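You operate a simulated robot arm through the tools that you are given. There is no shell and no other tool. Be economical: measure what you need, move in short steps, check, and stop when the job is done.

Carry out the task below with a simulated two-armed robot. There is one attempt and no reset: what you move stays moved.

JOB
Put the purple-band cup in the steel tray without grips. Then open the stock cupboard door, fetch the ring with yellow band and set it on the floor of the stock cupboard, then shut the door. Then lift the pot lid open. Do these in the order given.

Only the result counts: the job must be done as asked and must still hold three seconds after the hand-in. Knocking over, shifting, dropping, spilling or breaking anything else fails it. A push-on lid holds only when it is set on centred and level and pressed home; a screw cap is set on level and turned clockwise until tight.

ROBOT AND FRAMES
Two 6-joint arms with fingered hands on one trunk, on a base that drives. Base frame: it is fixed to the floor where the robot stands at the start and does not move with it; the origin is under the middle of the robot, x ahead of it, y to its left, z up. Readings come in mm, degrees, newtons and seconds.
The left shoulder is at the start at [50, 170, 985], the right one opposite. With the tool pointing down near the work surface each hand reaches from about 520 to 780 mm from the robot's upright axis, wherever it stands, measured 20 degrees to its own side. Places, roughly: floor of the stock cupboard [-300, -4300, 400]; pot lid [-5500, -1900, 1100]; purple-band cup (5x5x5 cm) [500, -200, 800]; ring with yellow band (8x7x5 cm) [-300, -4500, 800]; steel tray without grips [3500, 1750, 1000]; stock cupboard door [-300, -4200, 600]. Payload 3.5 kg a hand.
The TCP of each hand is the grasp point between the finger pads, 26 mm short of the fingertips. In the tool frame z runs along the fingers and y along their closing line. Largest opening 132 mm; the body of the gripper starts 73 mm behind the TCP. The gripper is a hand of 3 fingers: y runs from the thumb to the fingers, the wrist lies at [0, 0, -234] in the tool frame, and closing takes about 1.5 s.
Orientation is that of the tool frame in the base frame, as a unit quaternion [w, x, y, z]. With the fingers straight down and closing along the base's y, the tool's x points along the base's -x, its y along +y and its z along -z.

CONTROLS
- The arms move only by the tool arm_command. It takes "left_rows", "right_rows" or both (then of equal length, played together; a hand with none holds still); each is text: rows parted by semicolons, each of 7 numbers parted by spaces: the finger opening in mm, from 0 to 132, then the shift along the tool's x, y, z in mm, then the turn, a rotation vector about the tool's x, y, z in degrees. In form: gripper dx dy dz ax ay az; .... A call has 1 to 12 rows; each row shifts and turns the commanded pose from where the row before left it, along the tool's axes as they then stand. Each row takes 0.2 s and may step no farther than 50 mm and 8.6 degrees from the row before; otherwise, or with a gripper value out of range, the whole call is refused. A pose out of reach is approached as far as the arm can. The call stops where the force on the tool passes 40 N (or 10 N more than at its start, if that is more) or the arm is blocked; 0.2 s more then pass. The fingers move at their own pace (about 153 mm/s each) and stop on an object; they squeeze with about 27 N. The grip force told is the motor's: it shows also when the fingers shut on nothing. Time passes only in rows, and 0.2 s behind the last, so rows that do not move let the fingers close. It gives the time, the measured TCP pose, the force on the tool (base axes), the opening and the grip force at its end, in the units of the frame above (readings bear some noise), with the torque about the TCP (base axes, N m) and any sound that the robot's microphone picked up.
- Cameras (640 x 400 px; columns grow to the right, rows downward): "scene" is now at [39.4, -29.8, 1562.6]; the picture's right is [-0.28, -0.96, 0.00], its down [-0.75, 0.22, -0.63] and it looks along [0.60, -0.17, -0.78] (base axes); focal length 295 px, centre (320, 200). "left" rides on the left gripper at [-62, 3, -92] in its tool frame; the picture's right is [-0.05, -1.00, 0.00], its down [0.83, -0.04, -0.56] and it looks along [0.55, -0.03, 0.83] (tool axes); focal length 230 px, centre (320, 200). "right" rides on the right gripper at [62, 3, -92] in its tool frame; the picture's right is [-0.05, 1.00, 0.00], its down [-0.83, -0.04, -0.56] and it looks along [-0.55, -0.03, 0.83] (tool axes); focal length 230 px, centre (320, 200). There is no depth. A picture from a camera that has moved, and an enlarged one, comes with that camera's place and axes in the base frame and with its lens. The place of the scene camera against the robot may be out by one fixed shift of up to 18 mm in any direction.
- snapshot(camera): a new picture of that camera. It takes no simulated time.
- lift_body(by): slides the trunk up (or, below 0, down) by that many mm; the arms and the scene camera ride with it, the base frame stays. It gives what a move gives, with no picture.
- base_move(legs): drives the robot by 1 to 6 legs, each [ahead, left, turn to the left] in mm, mm and degrees, along the robot's own axes; the way and the turn of a leg run together, so that a leg with both is an arc; at most 1500 mm and 180 degrees a leg. The arms and the cameras ride along, it lands a little off, and it stops where it bumps. It gives what a move gives.
- grasp_type(shape, hand): the hand has 3 fingers and takes this shape, open, in about a second: jaw (thumb against the fingers, like two jaws); tri (thumb and two fingers); tip (a fingertip pinch); poke (one finger out to press); point (the index stretched); flat (the hand flat); cup (the hand cupped); fist (a fist). The gripper value then closes the fingers along that shape, each until it touches; the sizes above hold for jaw. It gives what a move gives, with no picture.
- aim_head(pan, tilt): turns the head with the scene camera to pan (to the left, within 86 degrees either way) and tilt (down, from -29 to 69), counted from straight ahead of the robot. It gives what a move gives.
- zoom(camera, box): a new picture of the part [left, top, right, bottom] of that camera's present view, enlarged. It takes no simulated time.
- hand_in(): hands the job in; it is judged then, once.

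Go step by step. Nothing tells you exact positions but the pictures and the camera data: compare them with the known pose of the tool, close in by small moves and look again before you grip or let go. The budget is 165 turns and 122 pictures, counting those below and the enlarged ones. Unless the task says otherwise, let go and move clear before handing in, and close with one line.

The tools are called by a JSON object that holds its "fn" and its "kwargs". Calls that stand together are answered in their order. arm_command: Moves the arms, as the interface text tells. Its arguments: {"type":"object","properties":{"left_rows":{"type":"string"},"right_rows":{"type":"string"}},"required":[]} The other tools are called the same way: lift_body (by) slides the trunk up or down; grasp_type (shape, hand) gives the hand a shape; base_move (legs) drives the base; aim_head (pan, tilt) turns the head that bears the scene camera; snapshot (camera) takes a picture; zoom (camera, box) takes an enlarged picture of a part of a camera's view; hand_in () hands the job in.

At the start:

```text
t: 0.0
left_tcp_pos: [664.5, 81.7, 1045.5]
left_tcp_rot: [0.001, 0.001, 1.0, 0.001]
left_ft_force: [0.1, -0.7, -0.4]
left_moment: [0.0, -0.02, -0.05]
left_opening: 132.0
left_grasp_force: 0.2
left_shape: jaw
right_tcp_pos: [481.4, -464.5, 1022.9]
right_tcp_rot: [0.0, 0.0, 1.0, 0.0]
right_ft_force: [0.7, 0.6, -0.2]
right_moment: [0.02, -0.03, 0.03]
right_opening: 132.0
right_grasp_force: 0.0
right_shape: jaw
trunk travel left (down, up): [-600.0, 110.0]
robot x, y, heading: [-1.3, -0.6, -0.1]
head pan, tilt: [-16.2, 51.3]
```

scene: 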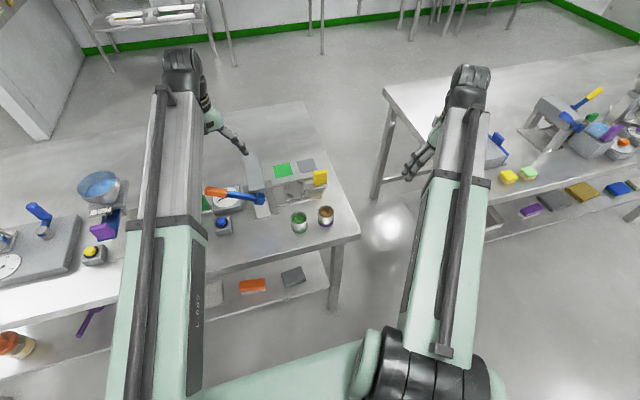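
right: 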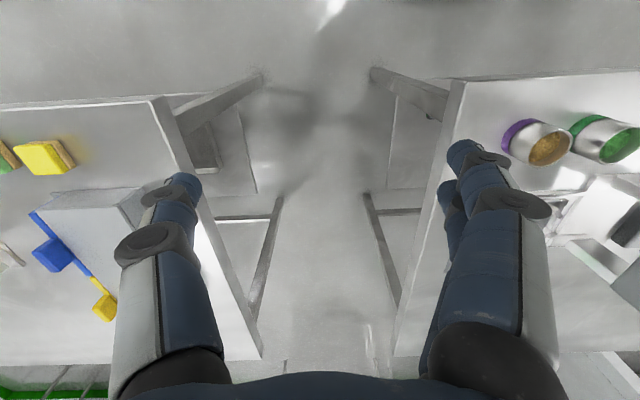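
left: 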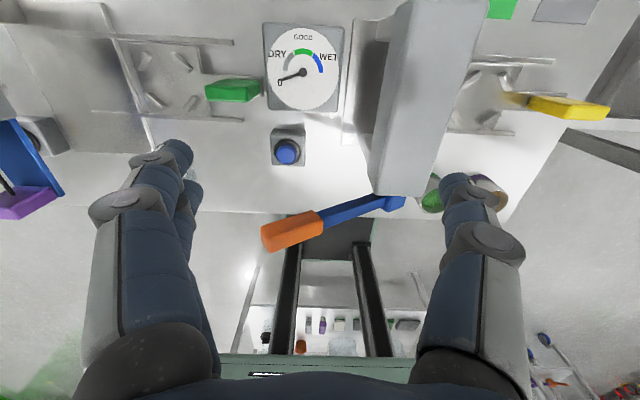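

I see the work table with two cups near its right corner, and the purple-banded one appears to be near [560, -200, 800]. I'll zoom in before planning the grip.

{"fn": "zoom", "kwargs": {"camera": "scene", "box": [240, 130, 380, 250]}}

{"fn": "zoom", "kwargs": {"camera": "right", "box": [440, 60, 640, 200]}}

```text
3.33 times, centred on (310, 190) of scene
camera zoom: at [39.4, -29.8, 1562.6], right [-0.28, -0.96, 0.0], down [-0.75, 0.22, -0.63], along [0.6, -0.17, -0.78], focal length 983 px, centre (353, 233)
```

zoom: 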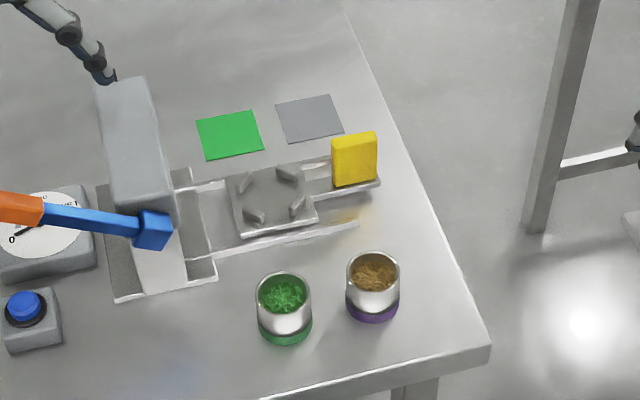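

```text
2.86 times, centred on (540, 130) of right
camera zoom: at [420.5, -460.6, 1114.5], right [0.05, 1.0, 0.0], down [0.83, -0.04, 0.56], along [0.55, -0.03, -0.83], focal length 657 px, centre (-309, 400)
```

zoom: 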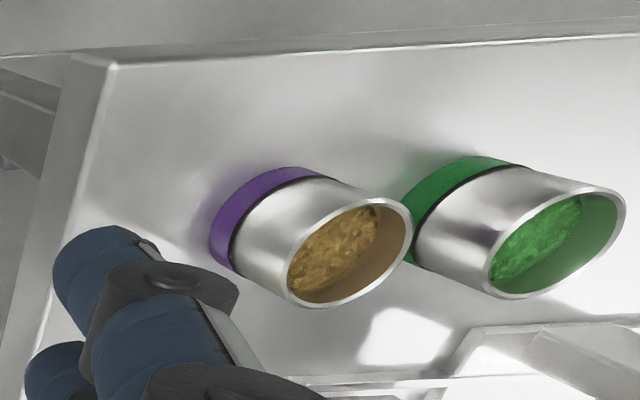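

The purple cup's rim centre triangulates to about [535, -189, 852], and the green cup is 80 mm to its left. I'll turn the right hand by 90° so its fingers close along x, clear of the green cup.

{"fn": "arm_command", "kwargs": {"right_rows": "132 0 0 0 0 0 -8.2;132 0 0 0 0 0 -8.2;132 0 0 0 0 0 -8.2;132 0 0 0 0 0 -8.2;132 0 0 0 0 0 -8.2;132 0 0 0 0 0 -8.2;132 0 0 0 0 0 -8.2;132 0 0 0 0 0 -8.2;132 0 0 0 0 0 -8.2;132 0 0 0 0 0 -8.2;132 0 0 0 0 0 -8"}}

```text
t: 2.4
left_tcp_pos: [664.1, 81.6, 1045.0]
left_tcp_rot: [0.002, 0.0, 1.0, 0.001]
left_ft_force: [0.5, -0.5, -0.1]
left_moment: [-0.02, 0.0, 0.03]
left_opening: 131.7
left_grasp_force: 0.1
left_shape: jaw
right_tcp_pos: [484.2, -460.6, 1022.4]
right_tcp_rot: [-0.001, -0.413, 0.911, 0.0]
right_ft_force: [0.9, -0.3, -0.4]
right_moment: [-0.01, 0.02, -0.01]
right_opening: 131.9
right_grasp_force: 0.1
right_shape: jaw
right hand out of reach, approached as far as the arm can: row 6, 7, 8, 9, 10, 11
trunk travel left (down, up): [-600.0, 110.0]
robot x, y, heading: [1.1, -3.2, 0.2]
head pan, tilt: [-16.2, 51.3]
```

The wrist stops at about 49° of turn here. I'll test a small shift to find out which frame the command uses.

{"fn": "arm_command", "kwargs": {"right_rows": "132 -30 0 0 0 0 0;132 0 0 0 0 0 0"}}

```text
t: 3.0
left_tcp_pos: [664.2, 82.2, 1045.2]
left_tcp_rot: [0.001, 0.0, 1.0, 0.001]
left_ft_force: [-0.9, -0.8, -0.2]
left_moment: [-0.01, 0.02, 0.0]
left_opening: 131.8
left_grasp_force: 0.1
left_shape: jaw
right_tcp_pos: [504.5, -436.6, 1023.9]
right_tcp_rot: [-0.001, -0.413, 0.911, 0.0]
right_ft_force: [0.2, -0.3, 0.2]
right_moment: [0.02, 0.04, 0.03]
right_opening: 131.8
right_grasp_force: 0.1
right_shape: jaw
trunk travel left (down, up): [-600.0, 110.0]
robot x, y, heading: [-0.8, 2.5, -0.1]
head pan, tilt: [-16.2, 51.3]
```

The command uses the frame actually reached. Next I'll move above the cup and turn further.

{"fn": "arm_command", "kwargs": {"right_rows": "132 -34.4 23.4 0 0 0 0;132 -34.4 23.4 0 0 0 0;132 -34.4 23.4 0 0 0 0;132 -34.4 23.4 0 0 0 0;132 -34.4 23.4 0 0 0 0;132 -34.4 23.4 0 0 0 0;132 0 0 0 0 0 -8;132 0 0 0 0 0 -8;132 0 0 0 0 0 -8;132 0 0 0 0 0 -8;132 0 0 0 0 0 -8;132 0 0 0 0 0 0"}}

{"fn": "snapshot", "kwargs": {"camera": "right"}}

{"fn": "zoom", "kwargs": {"camera": "scene", "box": [220, 130, 420, 255]}}

```text
t: 5.6
left_tcp_pos: [665.3, 81.0, 1044.8]
left_tcp_rot: [0.0, 0.001, 1.0, 0.0]
left_ft_force: [-0.2, -0.2, -0.1]
left_moment: [0.0, 0.0, 0.02]
left_opening: 131.9
left_grasp_force: 0.2
left_shape: jaw
right_tcp_pos: [533.4, -131.7, 1021.7]
right_tcp_rot: [-0.003, -0.689, 0.725, -0.002]
right_ft_force: [0.1, 0.5, -1.3]
right_moment: [0.02, 0.03, 0.0]
right_opening: 131.8
right_grasp_force: 0.1
right_shape: jaw
right hand out of reach, approached as far as the arm can: row 11
trunk travel left (down, up): [-600.0, 110.0]
robot x, y, heading: [2.8, -0.7, 0.1]
head pan, tilt: [-16.2, 51.3]
```

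```text
116 pictures are left
camera right: at [526.5, -192.1, 1113.4], right [-0.99, 0.1, 0.0], down [0.08, 0.83, 0.55], along [0.06, 0.55, -0.84], focal length 230 px, centre (320, 200)
```

right: 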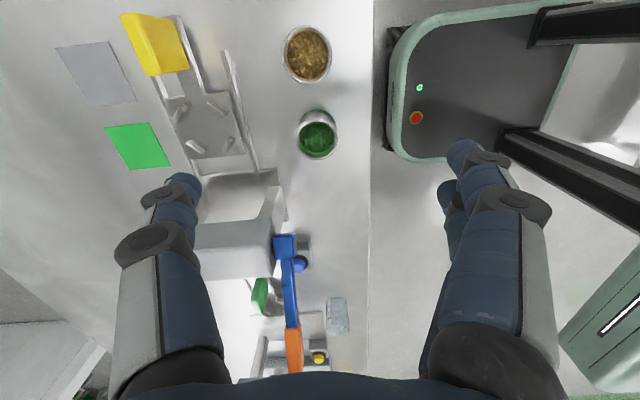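

```text
3.20 times, centred on (320, 192) of scene
camera zoom: at [39.5, -30.0, 1562.6], right [-0.28, -0.96, 0.0], down [-0.75, 0.22, -0.63], along [0.6, -0.17, -0.78], focal length 943 px, centre (320, 224)
```

zoom: 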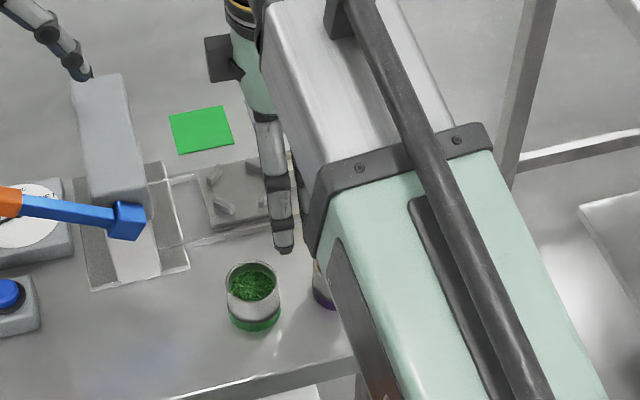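

The hand is now turned about 87°, and the right camera puts the cup at about [540, -188]. I'll move over it and come down to just above the rim, then check.

{"fn": "arm_command", "kwargs": {"right_rows": "100 28.5 -4 0 0 0 0;100 28.5 -4 0 0 0 0;100 0 0 40 0 0 0;100 0 0 40 0 0 0;100 0 0 30 0 0 0;100 0 0 0 0 0 0"}}

{"fn": "snapshot", "kwargs": {"camera": "right"}}

{"fn": "snapshot", "kwargs": {"camera": "left"}}

```text
t: 7.0
left_tcp_pos: [664.4, 81.7, 1045.3]
left_tcp_rot: [0.001, 0.0, 1.0, 0.001]
left_ft_force: [0.0, 0.0, -0.7]
left_moment: [0.02, -0.02, 0.02]
left_opening: 131.9
left_grasp_force: 0.1
left_shape: jaw
right_tcp_pos: [531.9, -119.7, 911.9]
right_tcp_rot: [-0.001, -0.698, 0.716, -0.001]
right_ft_force: [0.0, -0.2, 0.0]
right_moment: [0.0, -0.03, -0.01]
right_opening: 100.2
right_grasp_force: 0.0
right_shape: jaw
right hand out of reach, approached as far as the arm can: row 1, 2, 3
trunk travel left (down, up): [-600.0, 110.0]
robot x, y, heading: [-0.1, -3.7, 0.0]
head pan, tilt: [-16.2, 51.3]
```

```text
114 pictures are left
camera right: at [527.0, -180.1, 1003.2], right [-1.0, 0.08, 0.0], down [0.06, 0.83, 0.55], along [0.04, 0.55, -0.83], focal length 230 px, centre (320, 200)
```

right: 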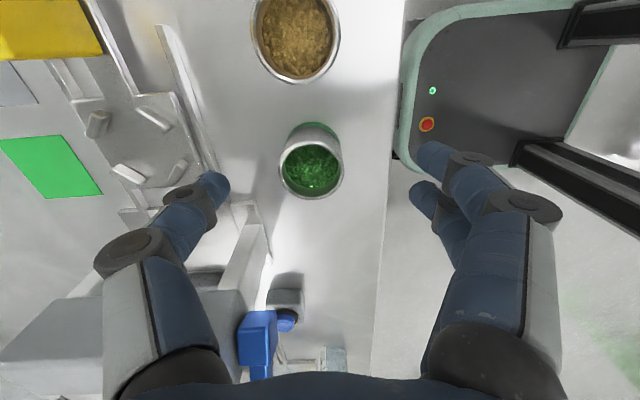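

```text
113 pictures are left
camera left: at [725.0, 85.2, 1137.9], right [0.05, -1.0, 0.0], down [-0.83, -0.04, 0.55], along [-0.55, -0.03, -0.83], focal length 230 px, centre (320, 200)
```

left: 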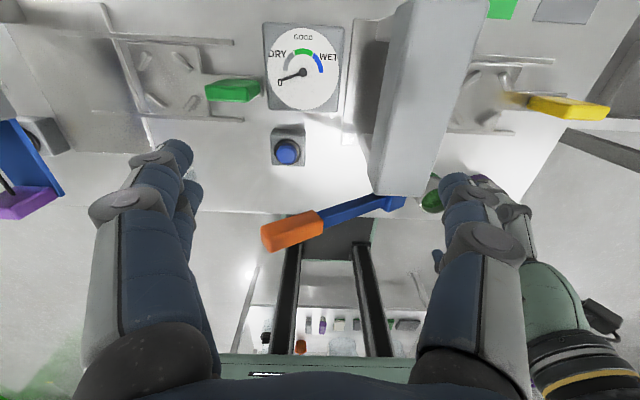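

The arm holds orientation over position at its wrist limit, so I'll turn back about 16° and then slide over the cup at [539, -187].

{"fn": "arm_command", "kwargs": {"right_rows": "100 0 0 0 0 0 8;100 0 0 0 0 0 8;100 31 -13.7 0 0 0 0;100 31 -13.7 0 0 0 0;100 0 0 0 0 0 0"}}

{"fn": "snapshot", "kwargs": {"camera": "right"}}

```text
t: 8.2
left_tcp_pos: [664.6, 79.9, 1045.4]
left_tcp_rot: [0.001, -0.001, 1.0, 0.001]
left_ft_force: [-0.8, 0.4, -0.2]
left_moment: [-0.03, -0.03, -0.05]
left_opening: 132.2
left_grasp_force: 0.0
left_shape: jaw
right_tcp_pos: [539.5, -188.8, 912.6]
right_tcp_rot: [-0.001, -0.593, 0.805, -0.001]
right_ft_force: [0.1, 1.3, -0.9]
right_moment: [0.03, 0.0, 0.01]
right_opening: 100.1
right_grasp_force: 0.0
right_shape: jaw
trunk travel left (down, up): [-600.0, 110.0]
robot x, y, heading: [0.1, 1.3, 0.1]
head pan, tilt: [-16.2, 51.3]
```

```text
112 pictures are left
camera right: at [517.8, -245.2, 1003.3], right [-0.94, 0.35, 0.0], down [0.29, 0.78, 0.55], along [0.19, 0.52, -0.83], focal length 230 px, centre (320, 200)
```

right: 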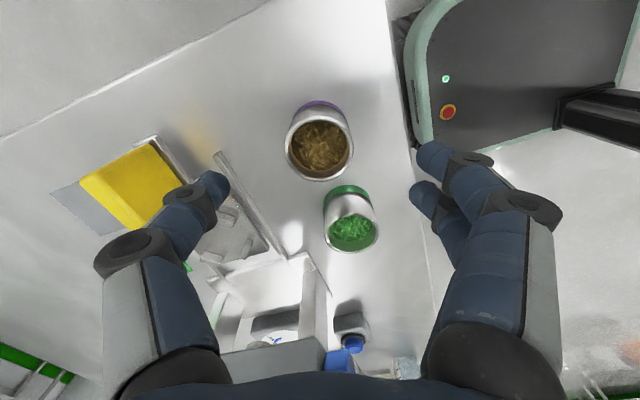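

The hand is centred over the cup to within about 2 mm. I'll go down and close.

{"fn": "arm_command", "kwargs": {"right_rows": "100 0 0 30 0 0 0;100 0 0 30 0 0 0;100 0 0 17 0 0 0;100 0 0 0 0 0 0;30 0 0 0 0 0 0;30 0 0 0 0 0 0;30 0 0 0 0 0 0;30 0 0 0 0 0 0;30 0 0 0 0 0 0;30 0 0 0 0 0 0"}}

{"fn": "snapshot", "kwargs": {"camera": "right"}}

```text
t: 10.4
left_tcp_pos: [664.8, 80.9, 1045.6]
left_tcp_rot: [0.001, 0.0, 1.0, 0.001]
left_ft_force: [0.6, -0.3, -0.3]
left_moment: [0.04, -0.02, -0.04]
left_opening: 132.2
left_grasp_force: 0.0
left_shape: jaw
right_tcp_pos: [539.5, -188.0, 835.7]
right_tcp_rot: [-0.001, -0.594, 0.805, -0.001]
right_ft_force: [0.0, 0.5, -0.3]
right_moment: [0.01, 0.03, -0.01]
right_opening: 38.4
right_grasp_force: 27.2
right_shape: jaw
trunk travel left (down, up): [-600.0, 110.0]
robot x, y, heading: [2.1, 1.0, 0.1]
head pan, tilt: [-16.2, 51.3]
```

```text
111 pictures are left
camera right: at [517.8, -245.2, 926.6], right [-0.94, 0.34, 0.0], down [0.29, 0.78, 0.55], along [0.19, 0.52, -0.83], focal length 230 px, centre (320, 200)
```

right: 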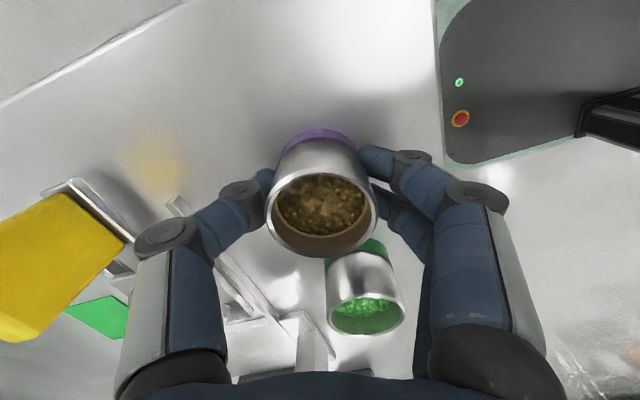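

The cup is held (grip 27 N). I'll lift it straight up and then look toward the tray.

{"fn": "arm_command", "kwargs": {"right_rows": "25 0 0 -30 0 0 0;25 0 0 -40 0 0 0;25 0 0 -40 0 0 0;25 0 0 -40 0 0 0;25 0 0 -40 0 0 0;25 0 0 0 0 0 0"}}

{"fn": "aim_head", "kwargs": {"pan": 27, "tilt": 10}}

{"fn": "snapshot", "kwargs": {"camera": "scene"}}

{"fn": "aim_head", "kwargs": {"pan": -50, "tilt": 20}}

{"fn": "snapshot", "kwargs": {"camera": "scene"}}

{"fn": "aim_head", "kwargs": {"pan": 80, "tilt": 20}}

{"fn": "snapshot", "kwargs": {"camera": "scene"}}

```text
t: 11.8
left_tcp_pos: [665.8, 82.1, 1045.5]
left_tcp_rot: [0.001, 0.0, 1.0, 0.002]
left_ft_force: [0.3, 0.0, 0.6]
left_moment: [0.01, 0.02, -0.01]
left_opening: 131.7
left_grasp_force: 0.0
left_shape: jaw
right_tcp_pos: [538.0, -187.2, 1026.5]
right_tcp_rot: [-0.001, -0.594, 0.805, 0.0]
right_ft_force: [-0.7, -0.2, -1.6]
right_moment: [0.01, 0.01, 0.03]
right_opening: 38.4
right_grasp_force: 26.4
right_shape: jaw
trunk travel left (down, up): [-600.0, 110.0]
robot x, y, heading: [-1.1, 1.7, 0.4]
head pan, tilt: [-16.2, 51.3]
```

```text
t: 12.9
left_tcp_pos: [663.5, 81.3, 1045.4]
left_tcp_rot: [0.001, 0.001, 1.0, 0.001]
left_ft_force: [0.8, -0.1, -0.2]
left_moment: [-0.03, 0.02, 0.03]
left_opening: 131.9
left_grasp_force: 0.0
left_shape: jaw
right_tcp_pos: [538.7, -187.4, 1026.0]
right_tcp_rot: [-0.001, -0.594, 0.804, 0.0]
right_ft_force: [0.1, -0.4, -1.5]
right_moment: [-0.06, -0.02, 0.01]
right_opening: 38.3
right_grasp_force: 27.6
right_shape: jaw
trunk travel left (down, up): [-600.0, 110.0]
robot x, y, heading: [-0.2, 0.3, 0.1]
head pan, tilt: [27.0, 10.0]
```

```text
110 pictures are left
camera scene: at [49.6, 33.5, 1626.1], right [0.45, -0.89, 0.0], down [-0.16, -0.08, -0.98], along [0.88, 0.45, -0.17], focal length 295 px, centre (320, 200)
```

scene: 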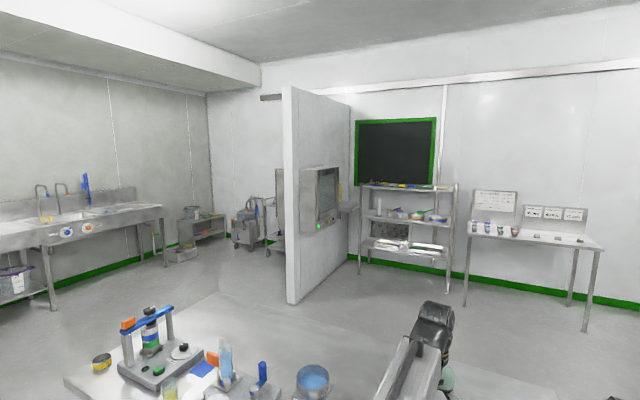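

```text
t: 14.4
left_tcp_pos: [665.2, 80.8, 1045.5]
left_tcp_rot: [0.001, 0.0, 1.0, 0.002]
left_ft_force: [0.0, -0.1, 0.1]
left_moment: [-0.01, 0.01, 0.01]
left_opening: 131.8
left_grasp_force: 0.1
left_shape: jaw
right_tcp_pos: [539.5, -187.2, 1024.8]
right_tcp_rot: [-0.001, -0.593, 0.805, -0.001]
right_ft_force: [0.5, -0.9, -0.9]
right_moment: [-0.01, -0.01, 0.02]
right_opening: 38.5
right_grasp_force: 27.0
right_shape: jaw
trunk travel left (down, up): [-600.0, 110.0]
robot x, y, heading: [5.7, -2.0, 0.0]
head pan, tilt: [-50.0, 20.0]
```

```text
109 pictures are left
camera scene: at [26.6, -79.9, 1609.9], right [-0.77, -0.64, 0.0], down [-0.22, 0.26, -0.94], along [0.6, -0.72, -0.34], focal length 295 px, centre (320, 200)
```

scene: 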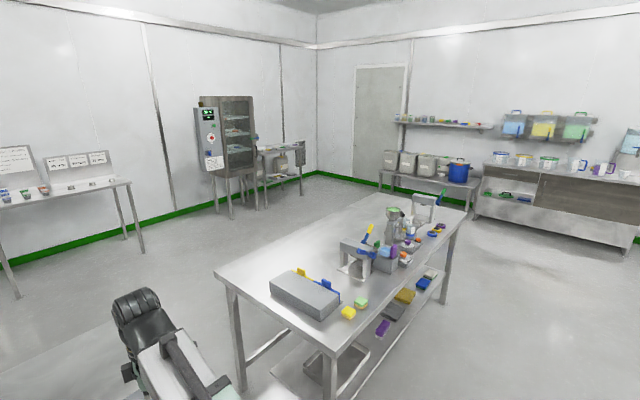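

```text
t: 16.5
left_tcp_pos: [663.8, 80.6, 1045.6]
left_tcp_rot: [0.002, -0.001, 1.0, 0.0]
left_ft_force: [0.1, -0.1, 0.5]
left_moment: [0.0, -0.01, -0.02]
left_opening: 131.8
left_grasp_force: 0.0
left_shape: jaw
right_tcp_pos: [539.2, -187.4, 1025.8]
right_tcp_rot: [-0.001, -0.594, 0.805, 0.0]
right_ft_force: [-0.2, -0.7, -1.8]
right_moment: [0.03, -0.05, -0.02]
right_opening: 38.3
right_grasp_force: 27.2
right_shape: jaw
trunk travel left (down, up): [-600.0, 110.0]
robot x, y, heading: [-2.6, 1.4, 0.2]
head pan, tilt: [80.0, 20.0]
```

```text
108 pictures are left
camera scene: at [-17.1, 83.1, 1609.9], right [0.98, -0.17, 0.0], down [-0.06, -0.34, -0.94], along [0.16, 0.93, -0.34], focal length 295 px, centre (320, 200)
```

scene: 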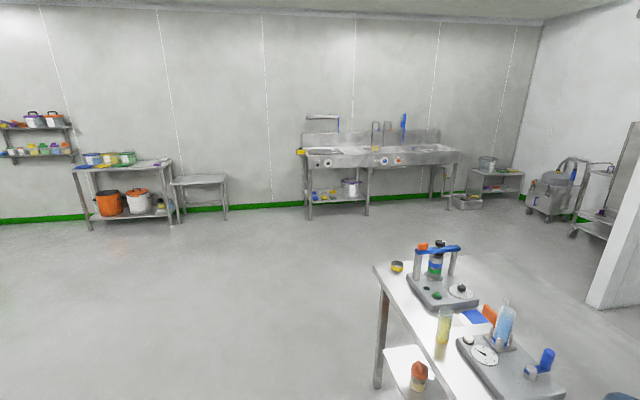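

The tray should be near pixel (322, 194) of the forward view, at the partition wall with the box on it. I'll look closer there.

{"fn": "aim_head", "kwargs": {"pan": 27, "tilt": 10}}

{"fn": "zoom", "kwargs": {"camera": "scene", "box": [260, 140, 380, 250]}}

{"fn": "zoom", "kwargs": {"camera": "scene", "box": [340, 170, 480, 290]}}

```text
t: 17.7
left_tcp_pos: [664.8, 81.8, 1045.0]
left_tcp_rot: [0.002, 0.0, 1.0, 0.001]
left_ft_force: [-0.4, -0.5, 0.0]
left_moment: [0.02, -0.03, 0.0]
left_opening: 131.9
left_grasp_force: 0.0
left_shape: jaw
right_tcp_pos: [538.3, -187.8, 1026.9]
right_tcp_rot: [0.0, -0.593, 0.805, 0.0]
right_ft_force: [0.2, -0.1, -0.8]
right_moment: [-0.01, 0.02, -0.01]
right_opening: 38.4
right_grasp_force: 27.3
right_shape: jaw
trunk travel left (down, up): [-600.0, 110.0]
robot x, y, heading: [1.4, 1.9, 0.2]
head pan, tilt: [27.0, 10.0]
```

```text
3.64 times, centred on (320, 195) of scene
camera zoom: at [49.5, 33.6, 1626.2], right [0.45, -0.89, 0.0], down [-0.15, -0.08, -0.98], along [0.88, 0.45, -0.17], focal length 1072 px, centre (320, 218)
```

zoom: 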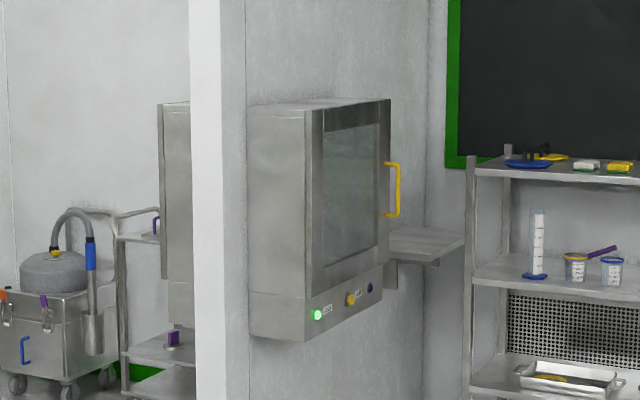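

```text
3.33 times, centred on (410, 230) of scene
camera zoom: at [49.5, 33.6, 1626.2], right [0.45, -0.89, 0.0], down [-0.15, -0.08, -0.98], along [0.88, 0.45, -0.17], focal length 983 px, centre (20, 100)
```

zoom: 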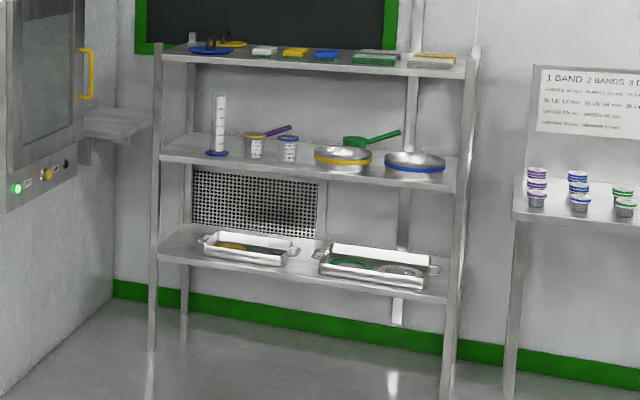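

The tray seems to be near the hatch and partition, hidden from here. I'll back off the table, go round its left end and get a closer view.

{"fn": "base_move", "kwargs": {"legs": [[-300, 0, 0], [0, 1500, 0], [0, 450, 0], [1500, 0, 0]]}}

{"fn": "aim_head", "kwargs": {"pan": 0, "tilt": 12}}

{"fn": "snapshot", "kwargs": {"camera": "scene"}}

```text
t: 36.2
left_tcp_pos: [1873.4, 2013.7, 1044.6]
left_tcp_rot: [0.001, 0.005, 1.0, 0.001]
left_ft_force: [0.3, -0.1, 0.4]
left_moment: [0.0, 0.0, -0.02]
left_opening: 131.6
left_grasp_force: 0.0
left_shape: jaw
right_tcp_pos: [1744.6, 1746.6, 1025.2]
right_tcp_rot: [-0.001, -0.59, 0.807, 0.0]
right_ft_force: [0.7, -0.3, -0.7]
right_moment: [-0.04, 0.02, -0.03]
right_opening: 38.5
right_grasp_force: 26.5
right_shape: jaw
trunk travel left (down, up): [-600.0, 110.0]
robot x, y, heading: [1207.0, 1936.2, -0.2]
head pan, tilt: [27.0, 10.0]
```

```text
t: 37.1
left_tcp_pos: [1871.5, 2014.0, 1045.6]
left_tcp_rot: [0.001, 0.004, 1.0, 0.001]
left_ft_force: [-1.0, 0.5, 0.0]
left_moment: [0.03, 0.01, 0.02]
left_opening: 131.7
left_grasp_force: 0.0
left_shape: jaw
right_tcp_pos: [1743.7, 1745.9, 1025.8]
right_tcp_rot: [-0.001, -0.589, 0.808, -0.001]
right_ft_force: [-1.3, 0.3, -1.4]
right_moment: [-0.02, -0.04, 0.03]
right_opening: 38.6
right_grasp_force: 26.9
right_shape: jaw
trunk travel left (down, up): [-600.0, 110.0]
robot x, y, heading: [1204.0, 1939.8, -0.5]
head pan, tilt: [0.0, 12.0]
```

```text
105 pictures are left
camera scene: at [1267.0, 1929.1, 1623.0], right [-0.01, -1.0, 0.0], down [-0.21, 0.0, -0.98], along [0.98, -0.01, -0.21], focal length 295 px, centre (320, 200)
```

scene: 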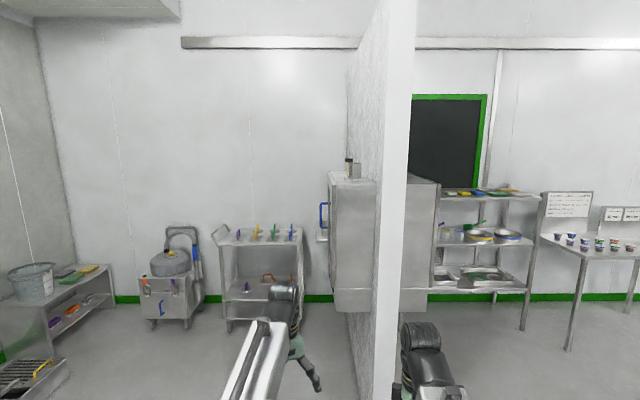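

I see the partition edge-on with the hatch box through it, and a shelf and blue handle on its far side. I'll drive to the left (north) side to look there.

{"fn": "base_move", "kwargs": {"legs": [[0, 500, 0], [1000, 0, 0]]}}

{"fn": "aim_head", "kwargs": {"pan": -30, "tilt": 20}}

{"fn": "snapshot", "kwargs": {"camera": "scene"}}

```text
t: 44.8
left_tcp_pos: [2887.4, 2498.1, 1046.3]
left_tcp_rot: [-0.001, 0.007, 1.0, 0.001]
left_ft_force: [0.1, -0.4, 1.3]
left_moment: [0.03, 0.0, -0.02]
left_opening: 131.7
left_grasp_force: 0.0
left_shape: jaw
right_tcp_pos: [2758.6, 2231.7, 1026.0]
right_tcp_rot: [0.0, -0.588, 0.809, -0.001]
right_ft_force: [0.7, 0.3, -1.9]
right_moment: [0.03, 0.04, -0.02]
right_opening: 38.7
right_grasp_force: 27.4
right_shape: jaw
trunk travel left (down, up): [-600.0, 110.0]
robot x, y, heading: [2221.6, 2429.8, -0.9]
head pan, tilt: [0.0, 12.0]
```

```text
t: 45.8
left_tcp_pos: [2887.2, 2498.5, 1046.2]
left_tcp_rot: [0.0, 0.007, 1.0, 0.001]
left_ft_force: [-0.5, -0.1, -0.9]
left_moment: [0.0, 0.0, 0.01]
left_opening: 131.8
left_grasp_force: 0.1
left_shape: jaw
right_tcp_pos: [2757.8, 2231.6, 1025.5]
right_tcp_rot: [0.0, -0.587, 0.809, -0.001]
right_ft_force: [0.0, -0.9, -1.3]
right_moment: [0.01, -0.03, 0.01]
right_opening: 38.2
right_grasp_force: 26.8
right_shape: jaw
trunk travel left (down, up): [-600.0, 110.0]
robot x, y, heading: [2223.7, 2427.0, -0.7]
head pan, tilt: [-30.0, 20.0]
```

```text
104 pictures are left
camera scene: at [2268.3, 2369.4, 1609.9], right [-0.51, -0.86, 0.0], down [-0.29, 0.17, -0.94], along [0.81, -0.48, -0.34], focal length 295 px, centre (320, 200)
```

scene: 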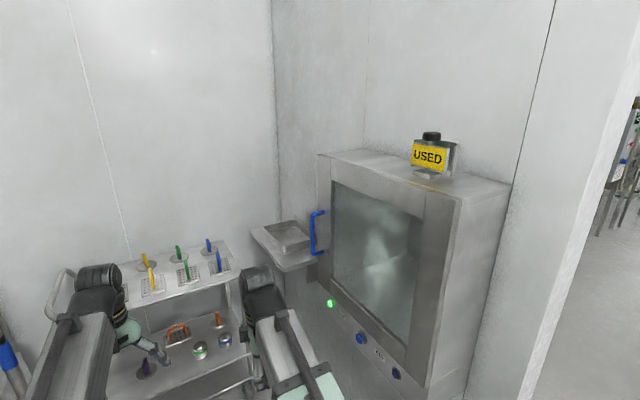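

A plain steel tray sits on the wall shelf just beyond the blue-handled hatch. I'll zoom in on it.

{"fn": "zoom", "kwargs": {"camera": "scene", "box": [230, 190, 350, 290]}}

{"fn": "zoom", "kwargs": {"camera": "scene", "box": [80, 220, 280, 390]}}

```text
4.00 times, centred on (290, 240) of scene
camera zoom: at [2268.3, 2369.4, 1609.9], right [-0.51, -0.86, 0.0], down [-0.29, 0.17, -0.94], along [0.81, -0.48, -0.34], focal length 1179 px, centre (440, 40)
```

zoom: 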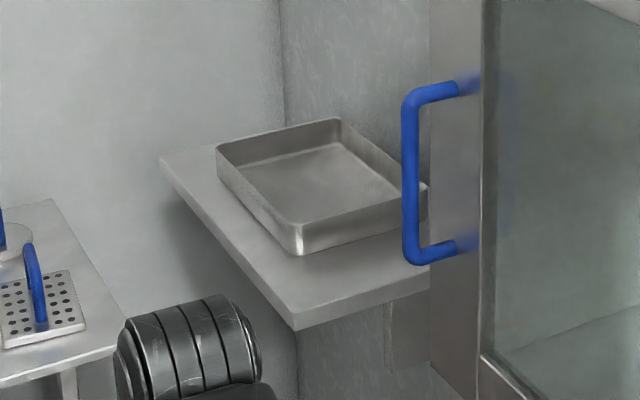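

```text
2.35 times, centred on (180, 305) of scene
camera zoom: at [2268.3, 2369.4, 1609.9], right [-0.51, -0.86, 0.0], down [-0.29, 0.17, -0.94], along [0.81, -0.48, -0.34], focal length 694 px, centre (649, -47)
```

zoom: 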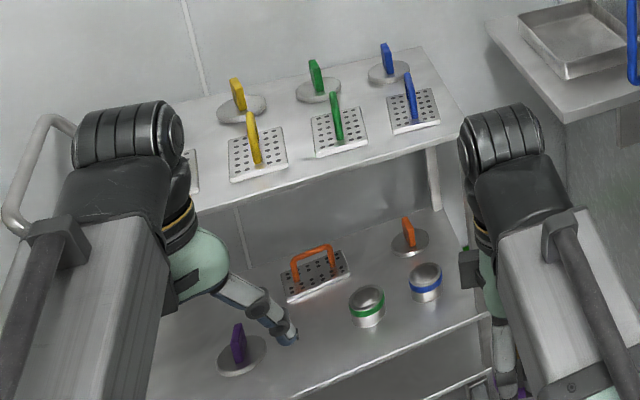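

The tray lies at about [3540, 1790], with its rim near 930. The hatch ends near x=3100 and a trolley begins near x=3400, so I'll raise the trunk, turn right 26° and approach the gap in stages.

{"fn": "lift_body", "kwargs": {"by": 110}}

{"fn": "base_move", "kwargs": {"legs": [[0, 0, -26], [600, 285, 0]]}}

{"fn": "aim_head", "kwargs": {"pan": -15, "tilt": 45}}

{"fn": "snapshot", "kwargs": {"camera": "scene"}}

{"fn": "snapshot", "kwargs": {"camera": "right"}}

```text
t: 47.2
left_tcp_pos: [2886.1, 2497.4, 1155.4]
left_tcp_rot: [0.001, 0.007, 1.0, 0.001]
left_ft_force: [0.0, -0.6, 0.0]
left_moment: [0.01, 0.03, 0.02]
left_opening: 132.0
left_grasp_force: 0.1
left_shape: jaw
right_tcp_pos: [2759.4, 2230.3, 1136.7]
right_tcp_rot: [-0.001, -0.588, 0.809, -0.001]
right_ft_force: [0.2, 0.7, -1.1]
right_moment: [0.0, 0.04, 0.02]
right_opening: 38.5
right_grasp_force: 26.8
right_shape: jaw
trunk travel left (down, up): [-710.0, 0.0]
robot x, y, heading: [2223.4, 2422.9, -0.9]
head pan, tilt: [-30.0, 20.0]
```

```text
t: 52.2
left_tcp_pos: [3520.2, 2176.6, 1155.0]
left_tcp_rot: [0.0, 0.233, 0.972, -0.001]
left_ft_force: [-0.1, 1.2, 0.2]
left_moment: [0.01, 0.0, -0.01]
left_opening: 131.8
left_grasp_force: 0.1
left_shape: jaw
right_tcp_pos: [3286.2, 1994.6, 1136.4]
right_tcp_rot: [-0.001, -0.389, 0.921, 0.0]
right_ft_force: [-0.7, 0.4, -1.5]
right_moment: [0.0, -0.01, 0.0]
right_opening: 38.3
right_grasp_force: 27.0
right_shape: jaw
trunk travel left (down, up): [-710.0, 0.0]
robot x, y, heading: [2888.7, 2404.3, -26.6]
head pan, tilt: [-30.0, 20.0]
```

```text
t: 53.1
left_tcp_pos: [3518.0, 2176.3, 1156.2]
left_tcp_rot: [0.002, 0.233, 0.973, 0.001]
left_ft_force: [-0.1, -0.4, 0.0]
left_moment: [0.01, -0.02, -0.02]
left_opening: 131.8
left_grasp_force: 0.0
left_shape: jaw
right_tcp_pos: [3284.9, 1995.0, 1136.5]
right_tcp_rot: [-0.001, -0.388, 0.922, 0.0]
right_ft_force: [0.2, 0.2, -1.1]
right_moment: [0.0, -0.03, -0.02]
right_opening: 38.2
right_grasp_force: 27.6
right_shape: jaw
trunk travel left (down, up): [-710.0, 0.0]
robot x, y, heading: [2889.5, 2405.0, -26.7]
head pan, tilt: [-15.0, 45.0]
```

```text
101 pictures are left
camera scene: at [2921.1, 2360.8, 1681.3], right [-0.67, -0.74, 0.0], down [-0.53, 0.47, -0.71], along [0.53, -0.47, -0.71], focal length 295 px, centre (320, 200)
```

scene: 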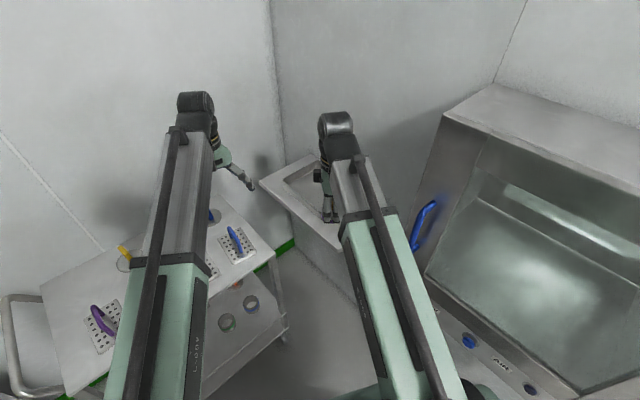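

```text
100 pictures are left
camera right: at [3239.7, 1953.0, 1227.4], right [-0.68, 0.73, 0.0], down [0.61, 0.57, 0.55], along [0.41, 0.38, -0.83], focal length 230 px, centre (320, 200)
```

right: 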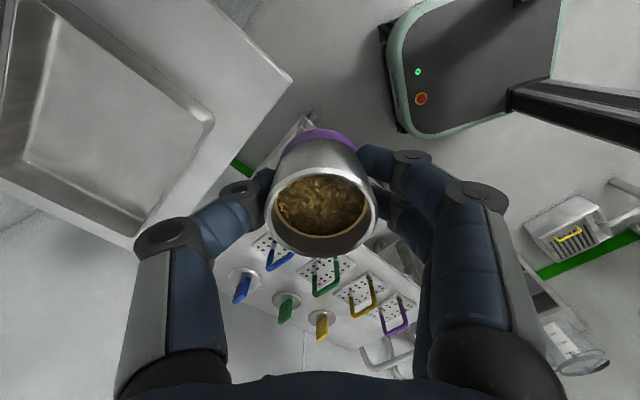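

The shelf top comes out near z=900 and the tray spans x 3384–3650, y 1742–1912, with its rim near 950. I'll move the base a little closer and then bring the cup over the tray's near part at [3470, 1845].

{"fn": "base_move", "kwargs": {"legs": [[75, 0, 0]]}}

```text
t: 54.1
left_tcp_pos: [3586.9, 2142.2, 1154.7]
left_tcp_rot: [0.001, 0.233, 0.972, 0.001]
left_ft_force: [0.2, -0.4, -0.1]
left_moment: [0.04, 0.05, 0.01]
left_opening: 131.8
left_grasp_force: 0.0
left_shape: jaw
right_tcp_pos: [3352.5, 1959.4, 1134.7]
right_tcp_rot: [-0.001, -0.389, 0.921, 0.001]
right_ft_force: [0.6, -0.4, -2.4]
right_moment: [0.0, 0.0, -0.02]
right_opening: 38.4
right_grasp_force: 26.6
right_shape: jaw
trunk travel left (down, up): [-710.0, 0.0]
robot x, y, heading: [2956.9, 2367.0, -27.0]
head pan, tilt: [-15.0, 45.0]
```

Now I'll move the hand about 168 mm along the tool's -y, over the tray.

{"fn": "arm_command", "kwargs": {"right_rows": "25 0 -42 0 0 0 0;25 0 -42 0 0 0 0;25 -1 -42 0 0 0 0;25 -1 -42 0 0 0 0;25 0 0 30 0 0 0;25 0 0 30 0 0 0;25 0 0 0 0 0 0"}}

{"fn": "snapshot", "kwargs": {"camera": "right"}}

{"fn": "snapshot", "kwargs": {"camera": "scene"}}

```text
t: 55.8
left_tcp_pos: [3585.9, 2142.7, 1155.1]
left_tcp_rot: [0.001, 0.234, 0.972, 0.001]
left_ft_force: [0.8, -0.1, -0.8]
left_moment: [-0.03, -0.03, 0.03]
left_opening: 132.0
left_grasp_force: 0.2
left_shape: jaw
right_tcp_pos: [3473.2, 1844.9, 1075.0]
right_tcp_rot: [-0.001, -0.389, 0.921, -0.001]
right_ft_force: [-0.1, 0.1, -1.0]
right_moment: [0.0, 0.02, 0.0]
right_opening: 38.3
right_grasp_force: 27.1
right_shape: jaw
trunk travel left (down, up): [-710.0, 0.0]
robot x, y, heading: [2955.6, 2373.2, -26.9]
head pan, tilt: [-15.0, 45.0]
```

```text
99 pictures are left
camera right: at [3428.3, 1803.2, 1166.3], right [-0.68, 0.73, 0.0], down [0.61, 0.57, 0.55], along [0.41, 0.38, -0.83], focal length 230 px, centre (320, 200)
```

right: 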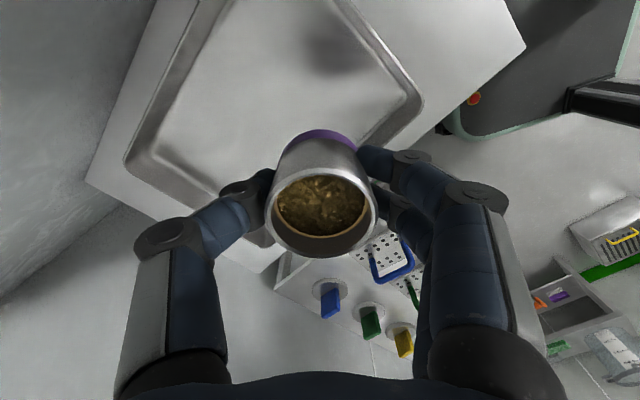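

```text
98 pictures are left
camera scene: at [2987.6, 2327.1, 1681.3], right [-0.67, -0.74, 0.0], down [-0.53, 0.47, -0.71], along [0.53, -0.47, -0.71], focal length 295 px, centre (320, 200)
```

scene: 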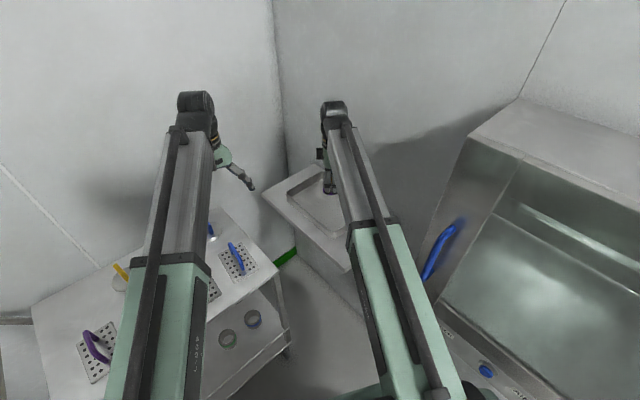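

The cup is above the tray, so I'll shift 30 mm toward the middle and go down partway.

{"fn": "arm_command", "kwargs": {"right_rows": "25 0 -30 0 0 0 0;25 0 0 35 0 0 0;25 0 0 35 0 0 0;25 0 0 35 0 0 0;25 0 0 0 0 0 0"}}

{"fn": "snapshot", "kwargs": {"camera": "right"}}

{"fn": "zoom", "kwargs": {"camera": "scene", "box": [240, 110, 400, 250]}}

```text
t: 57.0
left_tcp_pos: [3585.3, 2143.9, 1155.2]
left_tcp_rot: [0.001, 0.234, 0.972, 0.001]
left_ft_force: [0.6, 0.1, -0.2]
left_moment: [0.04, -0.01, 0.01]
left_opening: 131.6
left_grasp_force: 0.0
left_shape: jaw
right_tcp_pos: [3494.2, 1824.8, 969.1]
right_tcp_rot: [0.0, -0.39, 0.921, -0.001]
right_ft_force: [0.3, -0.4, -0.9]
right_moment: [0.03, 0.0, 0.0]
right_opening: 38.1
right_grasp_force: 27.3
right_shape: jaw
trunk travel left (down, up): [-710.0, 0.0]
robot x, y, heading: [2959.0, 2368.4, -27.2]
head pan, tilt: [-15.0, 45.0]
```

```text
97 pictures are left
camera right: at [3449.0, 1782.3, 1061.1], right [-0.68, 0.73, 0.0], down [0.61, 0.57, 0.55], along [0.41, 0.38, -0.83], focal length 230 px, centre (320, 200)
```

right: 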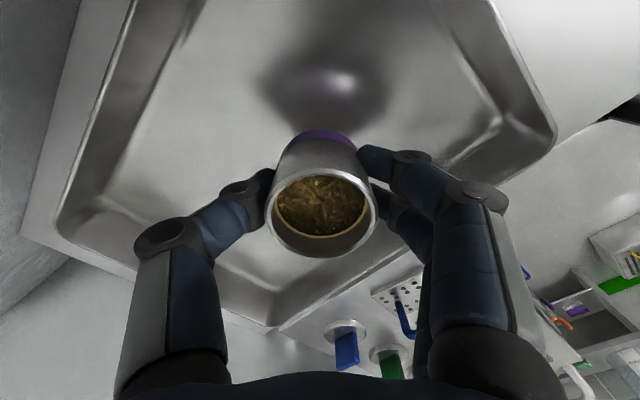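

```text
2.86 times, centred on (320, 180) of scene
camera zoom: at [2987.7, 2326.9, 1681.3], right [-0.67, -0.74, 0.0], down [-0.53, 0.47, -0.71], along [0.53, -0.47, -0.71], focal length 842 px, centre (320, 257)
```

zoom: 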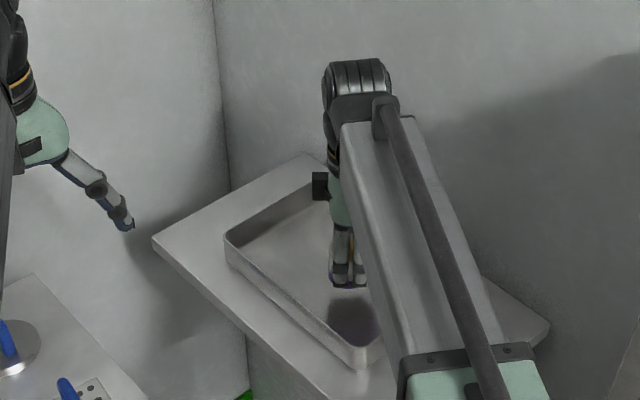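

The cup is over the tray floor with its shadow separate. I'll lower it slowly until the force shows contact.

{"fn": "arm_command", "kwargs": {"right_rows": "25 0 0 8 0 0 0;25 0 0 6 0 0 0;25 0 0 5 0 0 0;25 0 0 0 0 0 0"}}

{"fn": "snapshot", "kwargs": {"camera": "right"}}

```text
t: 58.0
left_tcp_pos: [3585.5, 2142.4, 1156.3]
left_tcp_rot: [0.001, 0.234, 0.972, 0.0]
left_ft_force: [-0.2, 0.0, 0.8]
left_moment: [0.0, -0.02, 0.0]
left_opening: 132.3
left_grasp_force: 0.1
left_shape: jaw
right_tcp_pos: [3494.0, 1824.0, 952.0]
right_tcp_rot: [-0.001, -0.389, 0.921, -0.001]
right_ft_force: [-0.1, 0.5, -1.7]
right_moment: [-0.04, 0.03, 0.02]
right_opening: 38.2
right_grasp_force: 27.0
right_shape: jaw
trunk travel left (down, up): [-710.0, 0.0]
robot x, y, heading: [2954.5, 2371.4, -27.2]
head pan, tilt: [-15.0, 45.0]
```

```text
95 pictures are left
camera right: at [3448.9, 1782.1, 1042.7], right [-0.68, 0.73, 0.0], down [0.61, 0.57, 0.55], along [0.41, 0.38, -0.83], focal length 230 px, centre (320, 200)
```

right: 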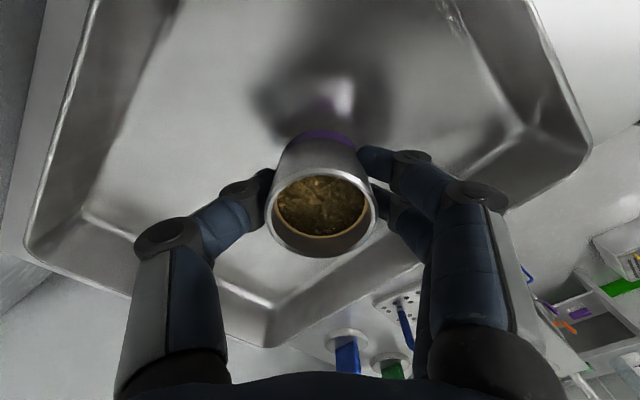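

There is still a gap to the tray floor, judging by the reflection. I'll keep lowering.

{"fn": "arm_command", "kwargs": {"right_rows": "25 0 0 4 0 0 0;25 0 0 4 0 0 0;25 0 0 4 0 0 0;25 0 0 0 0 0 0"}}

{"fn": "zoom", "kwargs": {"camera": "right", "box": [220, 60, 420, 200]}}

```text
t: 59.0
left_tcp_pos: [3585.9, 2142.1, 1156.0]
left_tcp_rot: [0.001, 0.234, 0.972, 0.002]
left_ft_force: [0.7, 0.8, -0.1]
left_moment: [0.02, 0.01, -0.01]
left_opening: 131.8
left_grasp_force: 0.0
left_shape: jaw
right_tcp_pos: [3494.3, 1824.1, 939.3]
right_tcp_rot: [-0.001, -0.39, 0.921, 0.0]
right_ft_force: [0.4, 0.1, -1.2]
right_moment: [0.02, 0.02, 0.01]
right_opening: 38.0
right_grasp_force: 26.9
right_shape: jaw
trunk travel left (down, up): [-710.0, 0.0]
robot x, y, heading: [2954.0, 2369.9, -27.0]
head pan, tilt: [-15.0, 45.0]
```

```text
2.86 times, centred on (320, 130) of right
camera zoom: at [3449.2, 1781.9, 1030.9], right [-0.68, 0.73, 0.0], down [0.61, 0.57, 0.55], along [0.41, 0.38, -0.83], focal length 657 px, centre (320, 400)
```

zoom: 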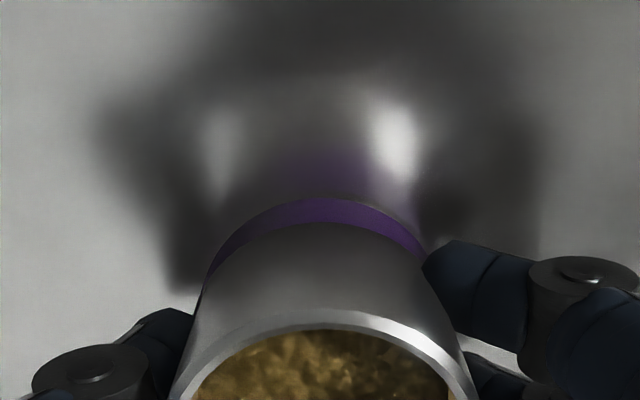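

It's close now, so I'll use finer steps.

{"fn": "arm_command", "kwargs": {"right_rows": "25 0 0 3 0 0 0;25 0 0 2 0 0 0;25 0 0 2 0 0 0;25 0 0 0 0 0 0"}}

{"fn": "zoom", "kwargs": {"camera": "right", "box": [220, 60, 420, 200]}}

```text
t: 60.0
left_tcp_pos: [3582.4, 2144.7, 1156.0]
left_tcp_rot: [0.002, 0.233, 0.972, -0.001]
left_ft_force: [-0.3, 0.5, 0.3]
left_moment: [-0.01, 0.0, -0.02]
left_opening: 132.3
left_grasp_force: 0.1
left_shape: jaw
right_tcp_pos: [3494.2, 1824.2, 937.7]
right_tcp_rot: [0.001, -0.389, 0.921, -0.002]
right_ft_force: [2.2, -2.5, 29.4]
right_moment: [-0.08, -0.05, -0.02]
right_opening: 40.0
right_grasp_force: 27.1
right_shape: jaw
trunk travel left (down, up): [-710.0, 0.0]
robot x, y, heading: [2954.3, 2370.7, -27.1]
head pan, tilt: [-15.0, 45.0]
```

```text
2.86 times, centred on (320, 130) of right
camera zoom: at [3448.2, 1783.0, 1027.9], right [-0.68, 0.73, 0.0], down [0.61, 0.57, 0.55], along [0.41, 0.37, -0.83], focal length 657 px, centre (320, 400)
```

zoom: 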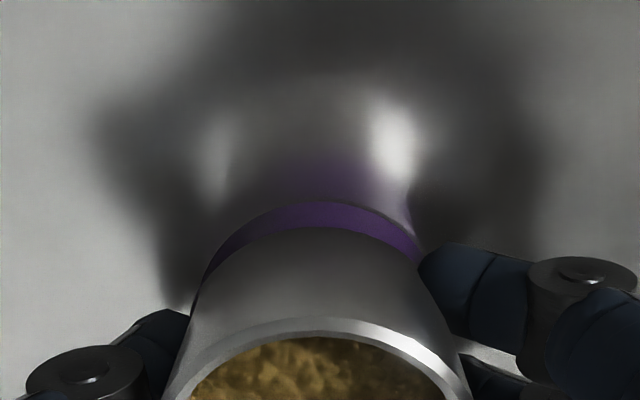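

The cup has touched down (29 N). I'll unload, open the fingers gently and lift clear.

{"fn": "arm_command", "kwargs": {"right_rows": "25 0 0 -4 0 0 0;25 0 0 0 0 0 0;50 0 0 0 0 0 0;70 0 0 0 0 0 0;85 0 0 0 0 0 0;85 0 0 0 0 0 0;85 0 0 -20 0 0 0;85 0 0 -40 0 0 0;85 0 0 -40 0 0 0;85 0 0 -40 0 0 0;85 0 0 -40 0 0 0;85 0 0 0 0 0 0"}}

{"fn": "snapshot", "kwargs": {"camera": "right"}}

```text
t: 62.5
left_tcp_pos: [3585.2, 2142.4, 1154.9]
left_tcp_rot: [0.001, 0.234, 0.972, 0.0]
left_ft_force: [-0.3, -0.1, -0.5]
left_moment: [0.01, -0.01, -0.03]
left_opening: 131.8
left_grasp_force: 0.0
left_shape: jaw
right_tcp_pos: [3494.3, 1824.9, 1117.0]
right_tcp_rot: [-0.002, -0.389, 0.921, 0.0]
right_ft_force: [0.7, -0.8, 0.4]
right_moment: [0.01, 0.02, 0.03]
right_opening: 84.5
right_grasp_force: 0.0
right_shape: jaw
trunk travel left (down, up): [-710.0, 0.0]
robot x, y, heading: [2953.0, 2372.0, -26.9]
head pan, tilt: [-15.0, 45.0]
```

```text
92 pictures are left
camera right: at [3449.4, 1782.3, 1208.5], right [-0.68, 0.73, 0.0], down [0.61, 0.57, 0.55], along [0.41, 0.38, -0.83], focal length 230 px, centre (320, 200)
```

right: 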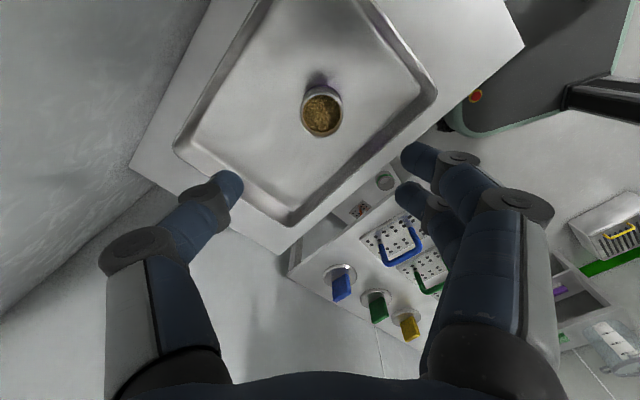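

The cup stands upright in the tray. I'll draw the hand back, reverse out and head for the stock cupboard in the south.

{"fn": "arm_command", "kwargs": {"right_rows": "132 0 42 0 0 0 0;132 0 42 0 0 0 0;132 0 42 0 0 0 0;132 0 42 0 0 0 0;132 0 30 0 0 0 0"}}

{"fn": "base_move", "kwargs": {"legs": [[-650, 0, 0], [0, 0, 27], [-1500, 0, 0], [-1200, 0, 0]]}}

{"fn": "aim_head", "kwargs": {"pan": -80, "tilt": 12}}

{"fn": "snapshot", "kwargs": {"camera": "scene"}}

```text
t: 63.8
left_tcp_pos: [3585.4, 2143.0, 1156.0]
left_tcp_rot: [0.001, 0.233, 0.972, 0.0]
left_ft_force: [0.5, -0.6, -0.1]
left_moment: [-0.02, 0.01, 0.02]
left_opening: 131.9
left_grasp_force: 0.1
left_shape: jaw
right_tcp_pos: [3351.6, 1962.3, 1117.3]
right_tcp_rot: [-0.001, -0.389, 0.921, -0.001]
right_ft_force: [0.0, 0.1, -0.4]
right_moment: [0.01, -0.03, 0.0]
right_opening: 131.7
right_grasp_force: 0.2
right_shape: jaw
trunk travel left (down, up): [-710.0, 0.0]
robot x, y, heading: [2956.4, 2373.6, -27.0]
head pan, tilt: [-15.0, 45.0]
```

```text
t: 81.5
left_tcp_pos: [321.0, 2713.1, 1155.3]
left_tcp_rot: [0.001, -0.004, 1.0, 0.001]
left_ft_force: [-0.4, 0.3, 0.4]
left_moment: [0.02, -0.01, -0.01]
left_opening: 131.8
left_grasp_force: 0.0
left_shape: jaw
right_tcp_pos: [198.5, 2446.3, 1118.0]
right_tcp_rot: [-0.001, -0.598, 0.802, -0.001]
right_ft_force: [0.3, -0.3, -0.6]
right_moment: [0.0, 0.02, -0.02]
right_opening: 132.0
right_grasp_force: 0.2
right_shape: jaw
trunk travel left (down, up): [-710.0, 0.0]
robot x, y, heading: [-338.6, 2624.9, 0.8]
head pan, tilt: [-15.0, 45.0]
```

```text
t: 82.9
left_tcp_pos: [322.5, 2714.8, 1154.8]
left_tcp_rot: [0.002, -0.005, 1.0, 0.001]
left_ft_force: [0.2, -0.1, 0.4]
left_moment: [0.02, 0.01, 0.0]
left_opening: 132.0
left_grasp_force: 0.0
left_shape: jaw
right_tcp_pos: [200.0, 2445.4, 1116.5]
right_tcp_rot: [0.0, -0.598, 0.802, 0.0]
right_ft_force: [0.4, 0.3, 0.6]
right_moment: [0.04, -0.01, -0.02]
right_opening: 131.8
right_grasp_force: 0.1
right_shape: jaw
trunk travel left (down, up): [-710.0, 0.0]
robot x, y, heading: [-341.5, 2627.5, 0.3]
head pan, tilt: [-80.0, 12.0]
```

```text
91 pictures are left
camera scene: at [-357.8, 2525.5, 1732.9], right [-0.98, -0.18, 0.0], down [-0.04, 0.2, -0.98], along [0.18, -0.96, -0.21], focal length 295 px, centre (320, 200)
```

scene: 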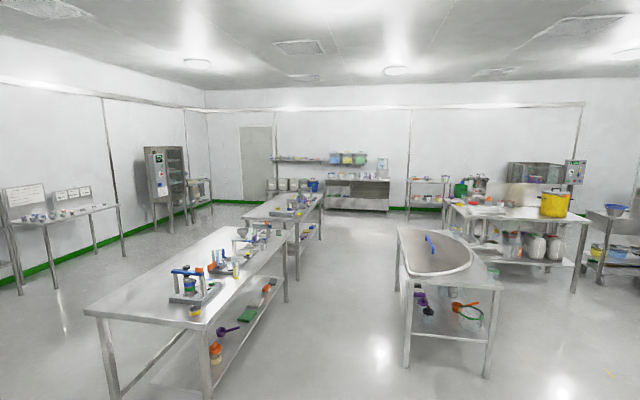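

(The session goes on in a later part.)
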